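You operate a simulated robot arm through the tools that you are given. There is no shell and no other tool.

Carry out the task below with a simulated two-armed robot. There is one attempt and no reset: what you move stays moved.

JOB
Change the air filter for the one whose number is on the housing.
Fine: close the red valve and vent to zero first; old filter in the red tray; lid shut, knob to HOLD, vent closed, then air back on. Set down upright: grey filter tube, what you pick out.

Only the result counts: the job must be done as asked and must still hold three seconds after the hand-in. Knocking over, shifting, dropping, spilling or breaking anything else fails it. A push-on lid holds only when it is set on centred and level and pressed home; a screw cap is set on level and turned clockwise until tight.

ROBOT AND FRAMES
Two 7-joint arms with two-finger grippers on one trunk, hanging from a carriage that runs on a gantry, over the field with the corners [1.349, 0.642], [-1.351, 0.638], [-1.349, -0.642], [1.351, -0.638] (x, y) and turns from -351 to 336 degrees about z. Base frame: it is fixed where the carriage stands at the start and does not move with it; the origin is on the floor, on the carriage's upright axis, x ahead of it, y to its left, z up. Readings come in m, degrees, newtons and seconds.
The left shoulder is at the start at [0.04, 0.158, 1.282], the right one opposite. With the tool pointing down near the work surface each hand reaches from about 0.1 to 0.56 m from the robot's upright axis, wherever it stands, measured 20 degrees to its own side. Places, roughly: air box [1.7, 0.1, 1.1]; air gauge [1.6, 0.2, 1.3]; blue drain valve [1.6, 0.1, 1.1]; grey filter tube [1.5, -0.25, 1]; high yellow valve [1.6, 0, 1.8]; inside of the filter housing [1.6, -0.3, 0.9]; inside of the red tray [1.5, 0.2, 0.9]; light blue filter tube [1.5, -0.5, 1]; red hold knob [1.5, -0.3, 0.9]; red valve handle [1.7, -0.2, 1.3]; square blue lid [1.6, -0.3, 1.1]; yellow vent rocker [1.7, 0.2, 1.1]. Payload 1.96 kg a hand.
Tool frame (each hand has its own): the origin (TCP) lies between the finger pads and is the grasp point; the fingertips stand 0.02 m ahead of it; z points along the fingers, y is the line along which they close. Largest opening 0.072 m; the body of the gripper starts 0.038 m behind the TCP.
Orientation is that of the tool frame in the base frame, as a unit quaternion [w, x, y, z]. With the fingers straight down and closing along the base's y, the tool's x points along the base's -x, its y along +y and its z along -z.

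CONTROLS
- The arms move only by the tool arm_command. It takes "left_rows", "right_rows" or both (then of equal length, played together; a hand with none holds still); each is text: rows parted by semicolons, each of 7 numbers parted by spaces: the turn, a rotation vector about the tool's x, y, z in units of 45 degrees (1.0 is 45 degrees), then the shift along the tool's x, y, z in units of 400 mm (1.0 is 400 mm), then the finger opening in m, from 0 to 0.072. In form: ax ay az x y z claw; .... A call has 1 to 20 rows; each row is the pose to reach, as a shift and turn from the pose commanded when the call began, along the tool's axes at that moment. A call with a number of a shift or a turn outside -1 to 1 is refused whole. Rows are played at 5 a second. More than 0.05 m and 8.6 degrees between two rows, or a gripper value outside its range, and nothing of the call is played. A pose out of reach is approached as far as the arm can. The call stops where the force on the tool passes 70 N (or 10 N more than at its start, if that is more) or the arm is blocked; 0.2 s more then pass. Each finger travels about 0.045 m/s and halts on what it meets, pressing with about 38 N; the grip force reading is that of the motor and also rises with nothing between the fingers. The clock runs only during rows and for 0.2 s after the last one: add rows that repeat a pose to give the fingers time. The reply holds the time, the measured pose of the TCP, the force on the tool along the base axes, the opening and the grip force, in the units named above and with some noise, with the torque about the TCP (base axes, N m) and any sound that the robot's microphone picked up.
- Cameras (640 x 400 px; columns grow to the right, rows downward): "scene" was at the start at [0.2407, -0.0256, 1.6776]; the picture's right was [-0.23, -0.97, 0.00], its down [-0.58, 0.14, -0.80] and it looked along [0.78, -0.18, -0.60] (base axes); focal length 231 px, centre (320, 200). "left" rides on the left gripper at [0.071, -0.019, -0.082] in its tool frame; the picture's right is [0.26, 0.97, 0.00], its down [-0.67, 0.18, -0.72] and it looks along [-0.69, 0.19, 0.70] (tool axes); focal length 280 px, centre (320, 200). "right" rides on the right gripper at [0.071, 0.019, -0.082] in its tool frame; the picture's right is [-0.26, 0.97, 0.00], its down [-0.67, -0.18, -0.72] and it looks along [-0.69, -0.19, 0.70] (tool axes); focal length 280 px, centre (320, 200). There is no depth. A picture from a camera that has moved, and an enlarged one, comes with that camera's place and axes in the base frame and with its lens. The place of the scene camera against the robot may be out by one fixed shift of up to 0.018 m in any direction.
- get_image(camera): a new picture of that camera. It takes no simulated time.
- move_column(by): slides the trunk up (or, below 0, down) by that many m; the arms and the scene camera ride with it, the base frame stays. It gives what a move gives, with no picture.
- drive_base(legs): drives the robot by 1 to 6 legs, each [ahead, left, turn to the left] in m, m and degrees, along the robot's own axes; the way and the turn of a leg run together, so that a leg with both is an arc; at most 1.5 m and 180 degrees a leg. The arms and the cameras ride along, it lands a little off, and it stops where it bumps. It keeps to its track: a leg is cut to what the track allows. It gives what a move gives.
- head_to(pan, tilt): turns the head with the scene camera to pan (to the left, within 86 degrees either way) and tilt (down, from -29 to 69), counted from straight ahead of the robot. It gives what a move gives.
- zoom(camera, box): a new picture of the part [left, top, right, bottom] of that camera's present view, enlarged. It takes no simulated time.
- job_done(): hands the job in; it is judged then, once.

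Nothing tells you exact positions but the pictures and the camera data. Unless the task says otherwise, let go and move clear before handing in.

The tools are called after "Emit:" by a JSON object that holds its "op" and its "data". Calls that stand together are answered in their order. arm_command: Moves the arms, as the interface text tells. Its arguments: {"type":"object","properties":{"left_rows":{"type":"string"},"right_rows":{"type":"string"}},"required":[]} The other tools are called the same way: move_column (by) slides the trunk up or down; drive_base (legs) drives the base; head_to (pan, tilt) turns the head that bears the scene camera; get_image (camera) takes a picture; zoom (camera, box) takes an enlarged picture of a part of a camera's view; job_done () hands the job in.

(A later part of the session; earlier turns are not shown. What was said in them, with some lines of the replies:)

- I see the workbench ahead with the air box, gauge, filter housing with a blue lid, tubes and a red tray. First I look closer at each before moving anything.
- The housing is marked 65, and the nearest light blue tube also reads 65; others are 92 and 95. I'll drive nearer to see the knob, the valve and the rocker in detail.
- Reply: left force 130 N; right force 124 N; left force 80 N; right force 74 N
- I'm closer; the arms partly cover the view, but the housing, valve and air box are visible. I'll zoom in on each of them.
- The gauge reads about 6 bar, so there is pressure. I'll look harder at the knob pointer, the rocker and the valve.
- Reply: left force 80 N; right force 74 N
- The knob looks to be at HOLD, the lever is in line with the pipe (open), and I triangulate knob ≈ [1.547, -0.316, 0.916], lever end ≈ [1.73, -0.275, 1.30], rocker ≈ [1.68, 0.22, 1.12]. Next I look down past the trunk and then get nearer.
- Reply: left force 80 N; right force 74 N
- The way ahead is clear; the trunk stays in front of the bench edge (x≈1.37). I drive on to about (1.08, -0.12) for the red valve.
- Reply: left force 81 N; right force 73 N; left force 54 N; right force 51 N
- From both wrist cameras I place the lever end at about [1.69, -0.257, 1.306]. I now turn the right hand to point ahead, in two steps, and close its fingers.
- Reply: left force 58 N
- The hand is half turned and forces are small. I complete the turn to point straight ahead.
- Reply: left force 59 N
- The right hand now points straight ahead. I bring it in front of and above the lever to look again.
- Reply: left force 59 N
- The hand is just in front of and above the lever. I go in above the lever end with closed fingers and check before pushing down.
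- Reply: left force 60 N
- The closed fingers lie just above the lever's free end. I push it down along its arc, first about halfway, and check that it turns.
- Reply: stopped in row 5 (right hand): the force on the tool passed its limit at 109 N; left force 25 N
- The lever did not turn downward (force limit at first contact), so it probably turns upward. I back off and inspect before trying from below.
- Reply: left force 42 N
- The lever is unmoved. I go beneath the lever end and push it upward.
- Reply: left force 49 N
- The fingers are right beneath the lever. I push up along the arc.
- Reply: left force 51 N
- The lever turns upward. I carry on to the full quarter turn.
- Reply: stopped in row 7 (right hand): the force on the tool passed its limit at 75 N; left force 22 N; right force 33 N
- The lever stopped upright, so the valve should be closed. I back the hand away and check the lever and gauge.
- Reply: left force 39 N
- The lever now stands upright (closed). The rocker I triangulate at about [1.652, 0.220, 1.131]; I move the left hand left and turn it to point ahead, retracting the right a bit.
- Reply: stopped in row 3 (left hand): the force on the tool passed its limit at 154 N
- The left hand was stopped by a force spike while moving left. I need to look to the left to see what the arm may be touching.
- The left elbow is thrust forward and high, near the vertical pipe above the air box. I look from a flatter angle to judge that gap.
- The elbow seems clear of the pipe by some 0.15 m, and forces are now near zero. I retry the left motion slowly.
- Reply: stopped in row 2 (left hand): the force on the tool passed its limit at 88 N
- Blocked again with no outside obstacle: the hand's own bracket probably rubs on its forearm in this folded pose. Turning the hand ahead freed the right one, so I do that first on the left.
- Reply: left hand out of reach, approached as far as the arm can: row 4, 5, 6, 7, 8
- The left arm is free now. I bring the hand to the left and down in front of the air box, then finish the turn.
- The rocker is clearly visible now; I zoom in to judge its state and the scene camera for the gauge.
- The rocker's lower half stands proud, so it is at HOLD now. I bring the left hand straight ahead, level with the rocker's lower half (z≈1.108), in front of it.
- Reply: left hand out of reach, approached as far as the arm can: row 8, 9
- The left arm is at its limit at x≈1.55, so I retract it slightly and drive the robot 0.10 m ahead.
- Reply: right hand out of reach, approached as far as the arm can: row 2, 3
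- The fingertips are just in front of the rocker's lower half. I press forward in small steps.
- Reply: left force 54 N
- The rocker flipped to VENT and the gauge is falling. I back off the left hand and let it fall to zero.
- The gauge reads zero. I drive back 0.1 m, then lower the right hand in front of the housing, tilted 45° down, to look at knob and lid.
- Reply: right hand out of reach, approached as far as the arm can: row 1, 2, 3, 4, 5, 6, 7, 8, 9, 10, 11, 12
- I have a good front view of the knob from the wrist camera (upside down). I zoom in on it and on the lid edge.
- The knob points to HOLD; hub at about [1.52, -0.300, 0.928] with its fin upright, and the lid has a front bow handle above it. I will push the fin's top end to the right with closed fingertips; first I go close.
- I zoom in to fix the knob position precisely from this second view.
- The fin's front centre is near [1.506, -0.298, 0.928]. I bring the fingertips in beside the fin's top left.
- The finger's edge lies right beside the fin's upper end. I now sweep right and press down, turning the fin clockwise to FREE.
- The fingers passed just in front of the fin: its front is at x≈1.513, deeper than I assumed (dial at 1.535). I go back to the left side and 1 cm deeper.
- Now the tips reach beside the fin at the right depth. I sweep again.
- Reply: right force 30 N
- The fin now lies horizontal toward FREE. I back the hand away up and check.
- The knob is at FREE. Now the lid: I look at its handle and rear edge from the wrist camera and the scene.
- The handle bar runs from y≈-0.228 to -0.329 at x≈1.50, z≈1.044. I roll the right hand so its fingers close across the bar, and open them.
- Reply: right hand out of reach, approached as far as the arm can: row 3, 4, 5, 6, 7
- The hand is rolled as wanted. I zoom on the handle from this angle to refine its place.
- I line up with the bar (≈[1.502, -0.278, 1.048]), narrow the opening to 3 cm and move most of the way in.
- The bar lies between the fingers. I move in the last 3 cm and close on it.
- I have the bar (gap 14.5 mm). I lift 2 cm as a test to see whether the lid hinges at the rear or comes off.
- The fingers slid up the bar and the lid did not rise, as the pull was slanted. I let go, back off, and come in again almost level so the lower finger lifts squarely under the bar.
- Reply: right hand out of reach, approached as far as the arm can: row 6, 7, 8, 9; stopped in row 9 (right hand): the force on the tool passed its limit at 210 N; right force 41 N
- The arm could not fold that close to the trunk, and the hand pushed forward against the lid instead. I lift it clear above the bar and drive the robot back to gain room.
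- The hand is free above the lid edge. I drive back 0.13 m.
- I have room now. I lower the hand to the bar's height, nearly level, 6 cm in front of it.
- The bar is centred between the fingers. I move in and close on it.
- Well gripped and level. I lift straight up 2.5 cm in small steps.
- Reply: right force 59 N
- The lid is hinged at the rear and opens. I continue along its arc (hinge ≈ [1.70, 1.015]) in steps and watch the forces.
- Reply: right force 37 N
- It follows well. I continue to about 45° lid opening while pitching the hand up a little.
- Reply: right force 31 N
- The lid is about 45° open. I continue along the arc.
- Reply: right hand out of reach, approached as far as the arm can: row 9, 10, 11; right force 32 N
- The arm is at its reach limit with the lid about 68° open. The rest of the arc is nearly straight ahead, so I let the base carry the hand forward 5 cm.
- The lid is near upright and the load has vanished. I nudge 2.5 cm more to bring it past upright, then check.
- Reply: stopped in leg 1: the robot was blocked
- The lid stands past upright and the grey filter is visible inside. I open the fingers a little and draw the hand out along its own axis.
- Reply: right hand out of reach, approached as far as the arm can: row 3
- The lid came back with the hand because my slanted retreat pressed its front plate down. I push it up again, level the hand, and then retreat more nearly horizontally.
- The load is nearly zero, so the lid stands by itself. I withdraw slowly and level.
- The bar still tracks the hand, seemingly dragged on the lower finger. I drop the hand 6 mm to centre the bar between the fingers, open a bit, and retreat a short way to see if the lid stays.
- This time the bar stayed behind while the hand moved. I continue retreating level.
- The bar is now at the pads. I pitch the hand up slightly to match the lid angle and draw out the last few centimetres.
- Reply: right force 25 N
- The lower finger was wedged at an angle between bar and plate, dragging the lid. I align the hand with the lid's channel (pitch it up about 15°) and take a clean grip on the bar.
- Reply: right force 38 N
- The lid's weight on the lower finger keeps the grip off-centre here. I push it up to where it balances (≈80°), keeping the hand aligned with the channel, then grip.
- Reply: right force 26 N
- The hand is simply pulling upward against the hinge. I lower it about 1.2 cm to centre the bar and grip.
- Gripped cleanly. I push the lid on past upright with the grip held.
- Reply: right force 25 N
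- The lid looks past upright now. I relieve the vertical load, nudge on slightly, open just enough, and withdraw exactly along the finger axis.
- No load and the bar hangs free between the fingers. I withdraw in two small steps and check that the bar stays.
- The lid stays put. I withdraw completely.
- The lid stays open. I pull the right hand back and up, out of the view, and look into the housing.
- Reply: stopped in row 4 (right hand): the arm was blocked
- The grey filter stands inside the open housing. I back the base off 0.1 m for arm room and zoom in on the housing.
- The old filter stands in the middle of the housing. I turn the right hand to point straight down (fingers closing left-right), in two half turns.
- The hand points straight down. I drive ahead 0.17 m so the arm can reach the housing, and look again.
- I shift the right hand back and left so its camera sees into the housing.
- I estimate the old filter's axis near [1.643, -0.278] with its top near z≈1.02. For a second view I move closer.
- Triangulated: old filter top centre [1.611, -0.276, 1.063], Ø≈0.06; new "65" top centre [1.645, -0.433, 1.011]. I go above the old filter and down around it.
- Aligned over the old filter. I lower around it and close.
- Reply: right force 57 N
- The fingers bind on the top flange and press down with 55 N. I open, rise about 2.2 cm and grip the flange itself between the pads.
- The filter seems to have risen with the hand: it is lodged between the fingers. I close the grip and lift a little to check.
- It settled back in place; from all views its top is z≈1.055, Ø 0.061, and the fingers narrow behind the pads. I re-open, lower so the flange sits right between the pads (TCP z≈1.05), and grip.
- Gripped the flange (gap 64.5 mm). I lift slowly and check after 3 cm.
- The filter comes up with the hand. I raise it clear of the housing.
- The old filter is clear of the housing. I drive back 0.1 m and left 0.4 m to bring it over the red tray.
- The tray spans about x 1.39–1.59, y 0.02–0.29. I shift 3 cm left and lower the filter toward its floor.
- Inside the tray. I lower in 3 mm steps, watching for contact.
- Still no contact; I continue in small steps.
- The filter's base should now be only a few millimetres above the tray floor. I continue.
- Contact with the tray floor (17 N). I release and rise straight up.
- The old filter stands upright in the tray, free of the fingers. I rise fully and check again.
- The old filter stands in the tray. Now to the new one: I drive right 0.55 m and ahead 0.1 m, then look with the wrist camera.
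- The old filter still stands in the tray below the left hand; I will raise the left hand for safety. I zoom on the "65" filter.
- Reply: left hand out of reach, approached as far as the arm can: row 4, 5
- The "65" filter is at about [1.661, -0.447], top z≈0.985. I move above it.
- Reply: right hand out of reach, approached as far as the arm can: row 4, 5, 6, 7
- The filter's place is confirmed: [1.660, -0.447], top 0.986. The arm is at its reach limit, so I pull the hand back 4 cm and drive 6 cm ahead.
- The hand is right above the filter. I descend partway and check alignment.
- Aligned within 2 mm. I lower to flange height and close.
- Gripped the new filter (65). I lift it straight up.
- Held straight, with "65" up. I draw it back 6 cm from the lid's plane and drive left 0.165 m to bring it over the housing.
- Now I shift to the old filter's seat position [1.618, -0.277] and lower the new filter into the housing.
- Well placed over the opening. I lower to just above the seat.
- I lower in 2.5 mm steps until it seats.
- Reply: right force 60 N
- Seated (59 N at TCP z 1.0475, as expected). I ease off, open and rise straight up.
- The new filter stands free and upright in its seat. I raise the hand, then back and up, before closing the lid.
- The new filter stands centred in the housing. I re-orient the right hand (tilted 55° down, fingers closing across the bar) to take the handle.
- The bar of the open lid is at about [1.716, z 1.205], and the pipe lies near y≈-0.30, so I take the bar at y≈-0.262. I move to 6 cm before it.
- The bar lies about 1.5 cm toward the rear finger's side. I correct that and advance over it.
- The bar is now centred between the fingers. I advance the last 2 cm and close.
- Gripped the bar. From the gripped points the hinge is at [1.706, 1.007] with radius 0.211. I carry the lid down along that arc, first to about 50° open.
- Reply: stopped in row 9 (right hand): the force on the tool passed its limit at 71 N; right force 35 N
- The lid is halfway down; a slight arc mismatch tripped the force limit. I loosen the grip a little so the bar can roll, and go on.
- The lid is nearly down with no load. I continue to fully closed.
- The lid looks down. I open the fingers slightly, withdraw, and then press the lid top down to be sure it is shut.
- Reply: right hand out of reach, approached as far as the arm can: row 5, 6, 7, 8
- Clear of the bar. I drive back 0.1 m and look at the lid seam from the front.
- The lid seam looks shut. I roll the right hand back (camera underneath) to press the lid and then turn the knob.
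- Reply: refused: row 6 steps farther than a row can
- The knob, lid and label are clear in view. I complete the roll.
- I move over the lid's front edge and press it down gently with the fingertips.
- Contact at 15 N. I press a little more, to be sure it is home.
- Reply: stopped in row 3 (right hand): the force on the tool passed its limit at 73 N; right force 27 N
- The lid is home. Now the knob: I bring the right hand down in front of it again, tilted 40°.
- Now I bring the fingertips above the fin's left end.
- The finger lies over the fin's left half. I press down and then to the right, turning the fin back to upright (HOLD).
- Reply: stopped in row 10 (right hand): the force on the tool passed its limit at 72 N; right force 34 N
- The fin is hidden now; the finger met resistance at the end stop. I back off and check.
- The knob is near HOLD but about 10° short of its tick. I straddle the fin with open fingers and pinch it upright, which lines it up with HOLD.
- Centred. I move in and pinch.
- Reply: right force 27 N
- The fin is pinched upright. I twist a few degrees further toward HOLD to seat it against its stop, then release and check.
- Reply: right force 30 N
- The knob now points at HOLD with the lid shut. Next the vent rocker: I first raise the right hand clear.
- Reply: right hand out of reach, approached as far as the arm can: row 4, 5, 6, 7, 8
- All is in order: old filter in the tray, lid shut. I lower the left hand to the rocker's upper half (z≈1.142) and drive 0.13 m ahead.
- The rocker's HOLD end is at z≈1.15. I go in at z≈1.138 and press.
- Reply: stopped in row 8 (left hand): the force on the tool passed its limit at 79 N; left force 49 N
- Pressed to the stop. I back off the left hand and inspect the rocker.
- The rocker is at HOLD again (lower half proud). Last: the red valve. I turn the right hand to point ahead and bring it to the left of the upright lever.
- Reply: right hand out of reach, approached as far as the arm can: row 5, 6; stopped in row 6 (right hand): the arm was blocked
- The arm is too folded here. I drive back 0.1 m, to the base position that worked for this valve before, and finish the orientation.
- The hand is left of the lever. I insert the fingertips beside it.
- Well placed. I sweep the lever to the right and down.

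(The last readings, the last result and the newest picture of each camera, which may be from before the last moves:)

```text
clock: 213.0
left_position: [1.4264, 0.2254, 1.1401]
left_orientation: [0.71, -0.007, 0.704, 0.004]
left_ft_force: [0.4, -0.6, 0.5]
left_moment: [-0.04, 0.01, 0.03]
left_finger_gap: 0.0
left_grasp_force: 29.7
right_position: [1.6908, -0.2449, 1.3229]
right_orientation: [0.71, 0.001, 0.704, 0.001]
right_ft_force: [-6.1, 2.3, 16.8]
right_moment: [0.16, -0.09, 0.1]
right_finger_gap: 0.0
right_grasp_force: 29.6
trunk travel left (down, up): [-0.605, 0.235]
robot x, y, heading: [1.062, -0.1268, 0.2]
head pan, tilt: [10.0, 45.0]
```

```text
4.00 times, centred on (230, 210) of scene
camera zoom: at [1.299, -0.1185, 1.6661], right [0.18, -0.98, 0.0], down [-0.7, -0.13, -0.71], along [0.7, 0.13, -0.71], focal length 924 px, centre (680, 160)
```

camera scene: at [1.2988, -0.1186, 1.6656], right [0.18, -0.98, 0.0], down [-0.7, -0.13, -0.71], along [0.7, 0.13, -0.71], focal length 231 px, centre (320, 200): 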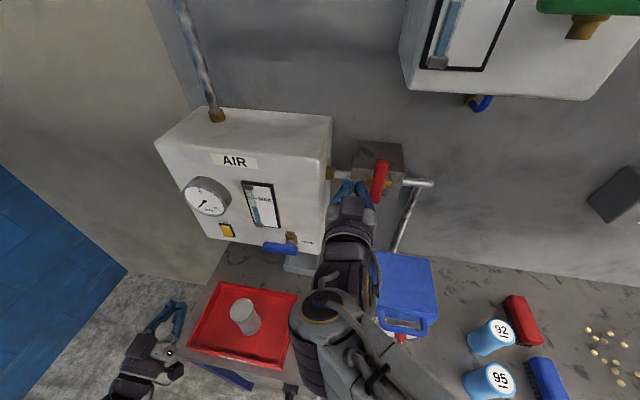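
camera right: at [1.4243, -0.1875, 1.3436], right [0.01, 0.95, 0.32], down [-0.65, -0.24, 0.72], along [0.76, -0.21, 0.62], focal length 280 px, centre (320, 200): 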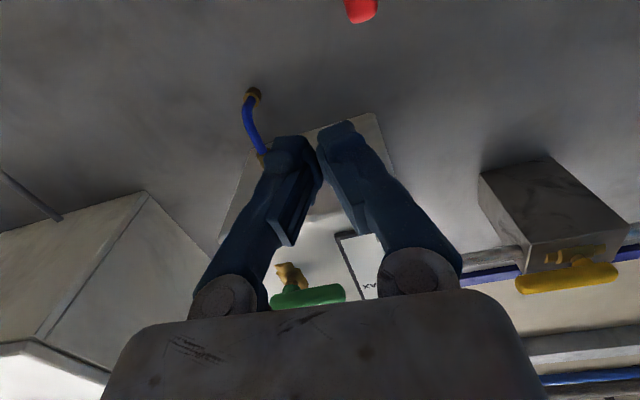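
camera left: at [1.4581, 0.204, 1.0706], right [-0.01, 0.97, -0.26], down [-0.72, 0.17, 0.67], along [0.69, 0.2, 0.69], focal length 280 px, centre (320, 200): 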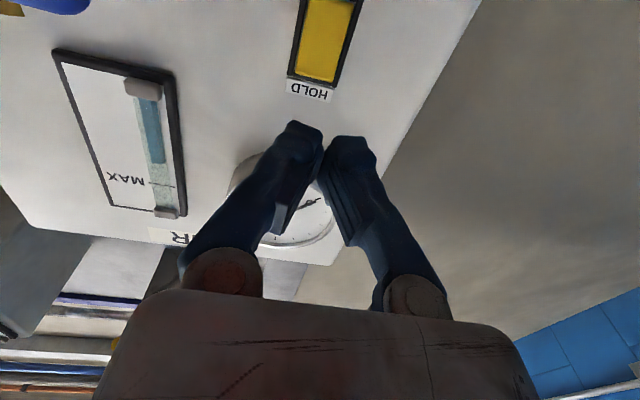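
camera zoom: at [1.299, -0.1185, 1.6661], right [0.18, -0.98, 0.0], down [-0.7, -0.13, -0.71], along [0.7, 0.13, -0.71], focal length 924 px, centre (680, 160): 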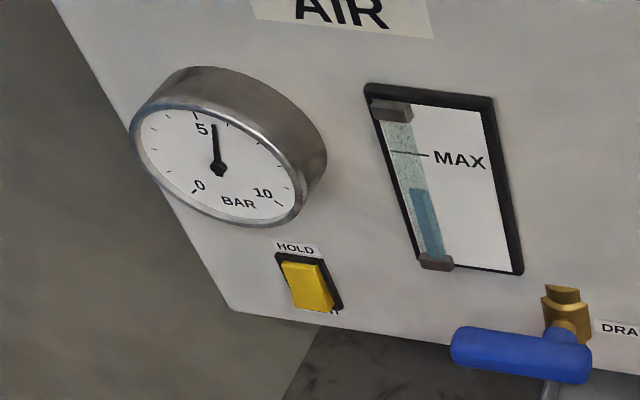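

The lever is back in line with the pipe and the gauge rises. I back the hand off (up, then back).

Emit:
{"op": "arm_command", "data": {"right_rows": "0 0 0 -0.03 0 0 0; 0 0 0 -0.05 0 -0.05 0; 0 0 0 -0.05 0 -0.15 0; 0 0 0 -0.05 0 -0.25 0; 0 0 0 -0.05 -0.05 -0.35 0; 0 0 0 -0.05 -0.1 -0.4 0; 0 0 0 -0.05 -0.1 -0.4 0; 0 0 0 -0.05 -0.1 -0.4 0; 0 0 0 -0.05 -0.1 -0.4 0; 0 0 0 -0.05 -0.1 -0.4 0"}}

Emit:
{"op": "get_image", "data": {"camera": "scene"}}

Emit:
{"op": "zoom", "data": {"camera": "scene", "box": [170, 160, 290, 260]}}

Emit:
{"op": "zoom", "data": {"camera": "scene", "box": [310, 120, 450, 340]}}

```text
clock: 215.2
left_position: [1.4256, 0.2247, 1.1394]
left_orientation: [0.71, -0.008, 0.704, 0.004]
left_ft_force: [-0.4, -0.9, -0.3]
left_moment: [-0.01, -0.02, 0.01]
left_finger_gap: 0.0
left_grasp_force: 29.4
right_position: [1.5318, -0.2865, 1.3391]
right_orientation: [0.707, 0.0, 0.707, 0.0]
right_ft_force: [0.4, 0.8, 0.1]
right_moment: [0.0, 0.0, 0.01]
right_finger_gap: 0.0001
right_grasp_force: 29.1
trunk travel left (down, up): [-0.605, 0.235]
robot x, y, heading: [1.0644, -0.1289, 0.6]
head pan, tilt: [10.0, 45.0]
```

```text
taken
camera scene: at [1.2988, -0.1186, 1.6656], right [0.18, -0.98, 0.0], down [-0.7, -0.13, -0.71], along [0.7, 0.13, -0.71], focal length 231 px, centre (320, 200)
```

scene: 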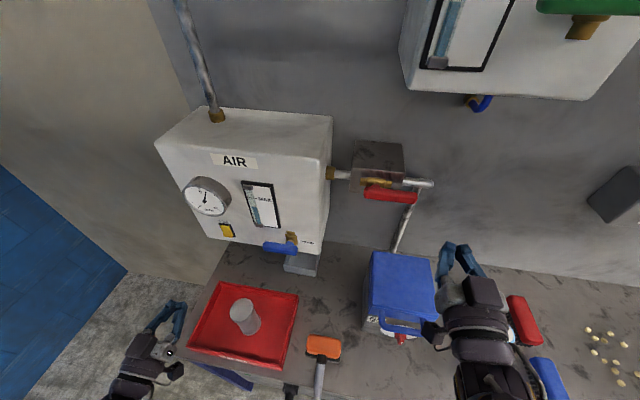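

```text
4.00 times, centred on (230, 210) of scene
camera zoom: at [1.2988, -0.1186, 1.6656], right [0.18, -0.98, 0.0], down [-0.7, -0.13, -0.71], along [0.7, 0.13, -0.71], focal length 924 px, centre (680, 160)
```

zoom: 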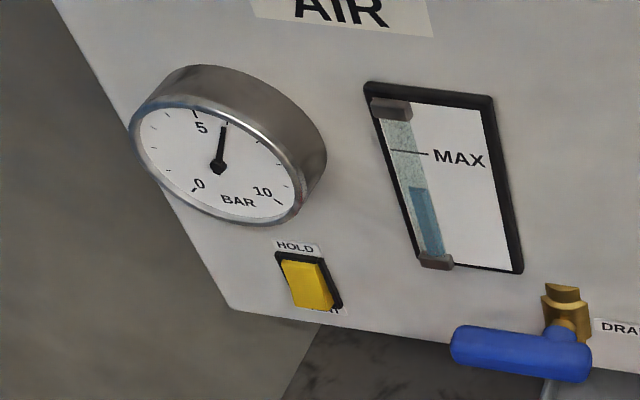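

```text
1.82 times, centred on (380, 230) of scene
camera zoom: at [1.2988, -0.1186, 1.6656], right [0.18, -0.98, 0.0], down [-0.7, -0.13, -0.71], along [0.7, 0.13, -0.71], focal length 420 px, centre (211, 146)
```

zoom: 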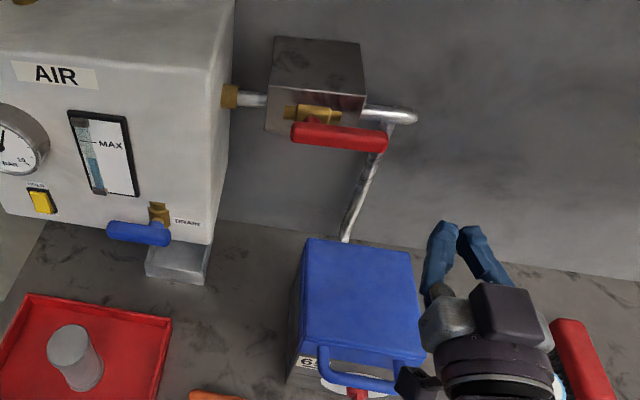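

The gauge is back at 6 bar. I drive well back and take a final look at everything.

Emit:
{"op": "drive_base", "data": {"legs": [[-0.3, 0.0, 0.0]]}}

Emit:
{"op": "head_to", "data": {"pan": 0, "tilt": 40}}

Emit:
{"op": "get_image", "data": {"camera": "scene"}}

Emit:
{"op": "zoom", "data": {"camera": "scene", "box": [330, 180, 490, 290]}}

Emit:
{"op": "zoom", "data": {"camera": "scene", "box": [200, 90, 420, 280]}}

```text
clock: 217.3
left_position: [1.1312, 0.2251, 1.1395]
left_orientation: [0.71, -0.009, 0.704, 0.005]
left_ft_force: [0.4, -0.7, -0.6]
left_moment: [0.01, 0.03, -0.01]
left_finger_gap: 0.0001
left_grasp_force: 29.7
right_position: [1.2358, -0.2876, 1.3389]
right_orientation: [0.707, -0.001, 0.707, 0.001]
right_ft_force: [0.7, 0.1, 0.2]
right_moment: [-0.02, -0.03, 0.01]
right_finger_gap: 0.0
right_grasp_force: 29.5
trunk travel left (down, up): [-0.605, 0.235]
robot x, y, heading: [0.7706, -0.1267, 0.3]
head pan, tilt: [10.0, 45.0]
```

```text
clock: 218.0
left_position: [1.1302, 0.2235, 1.1398]
left_orientation: [0.71, -0.008, 0.704, 0.005]
left_ft_force: [-0.1, 0.4, -0.5]
left_moment: [-0.01, -0.01, 0.01]
left_finger_gap: 0.0
left_grasp_force: 29.1
right_position: [1.2364, -0.2865, 1.3379]
right_orientation: [0.707, -0.001, 0.707, 0.001]
right_ft_force: [0.2, -1.0, 0.1]
right_moment: [0.0, -0.01, 0.02]
right_finger_gap: 0.0
right_grasp_force: 29.4
trunk travel left (down, up): [-0.605, 0.235]
robot x, y, heading: [0.7672, -0.1293, 0.5]
head pan, tilt: [0.0, 40.0]
```

```text
taken
camera scene: at [1.0092, -0.1341, 1.6728], right [0.01, -1.0, 0.0], down [-0.64, -0.01, -0.77], along [0.77, 0.01, -0.64], focal length 231 px, centre (320, 200)
```

scene: 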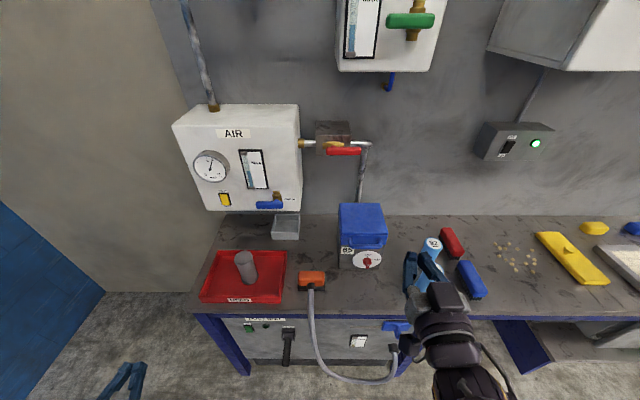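

```text
3.64 times, centred on (410, 235) of scene
camera zoom: at [1.0092, -0.1341, 1.6728], right [0.01, -1.0, 0.0], down [-0.64, -0.01, -0.77], along [0.77, 0.01, -0.64], focal length 840 px, centre (-7, 73)
```

zoom: 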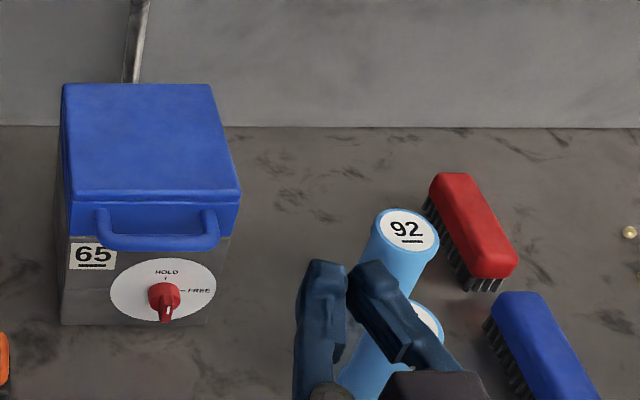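

```text
2.11 times, centred on (310, 185) of scene
camera zoom: at [1.0092, -0.1341, 1.6728], right [0.01, -1.0, 0.0], down [-0.64, -0.01, -0.77], along [0.77, 0.01, -0.64], focal length 486 px, centre (341, 232)
```

zoom: 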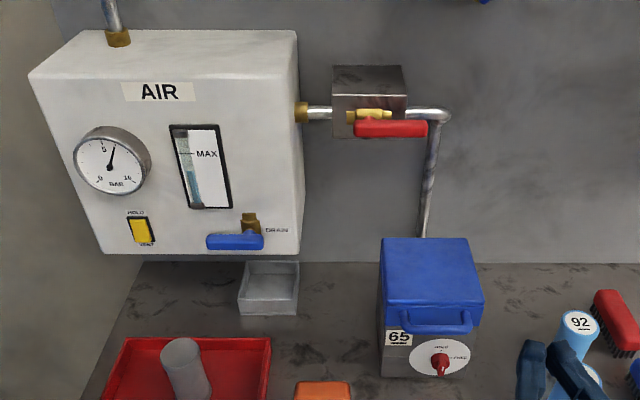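

The end state checks out in the pictures:
- Lid shut and knob at HOLD
- Vent rocker at HOLD
- Red lever in line with the pipe, and the gauge back at 6 bar
- Old grey filter upright in the red tray, with filters 92 and 95 still standing

Both hands are clear, so I hand in.

Emit:
{"op": "job_done", "data": {}}

```text
The job is handed in.
```

The filter change is done and handed in. The pictures taken just before hand-in showed everything as you asked, but I have not seen how it was judged.

- **Pressure:** I closed the red valve and vented until the gauge read zero before opening the housing.
- **Old filter:** the grey tube stands upright in the red tray.
- **New filter:** tube 65, matching the number on the housing, went in upright in the old one's seat before I shut the lid over it.
- **Housing:** the lid is shut and pressed down, and the knob points to HOLD.
- **Air:** the vent rocker is back at HOLD, the red valve is open, and the gauge has returned to 6 bar.

Some steps took more force than planned:
- The red lever would not turn downward and met 109 N before I turned it up instead.
- The hand once pushed against the lid front at 210 N.
- The old filter slipped about 1.6 cm back into its seat on my first attempt to lift it out.

I saw no damage or shifting from any of this, and filters 92 and 95 were still standing at the end.
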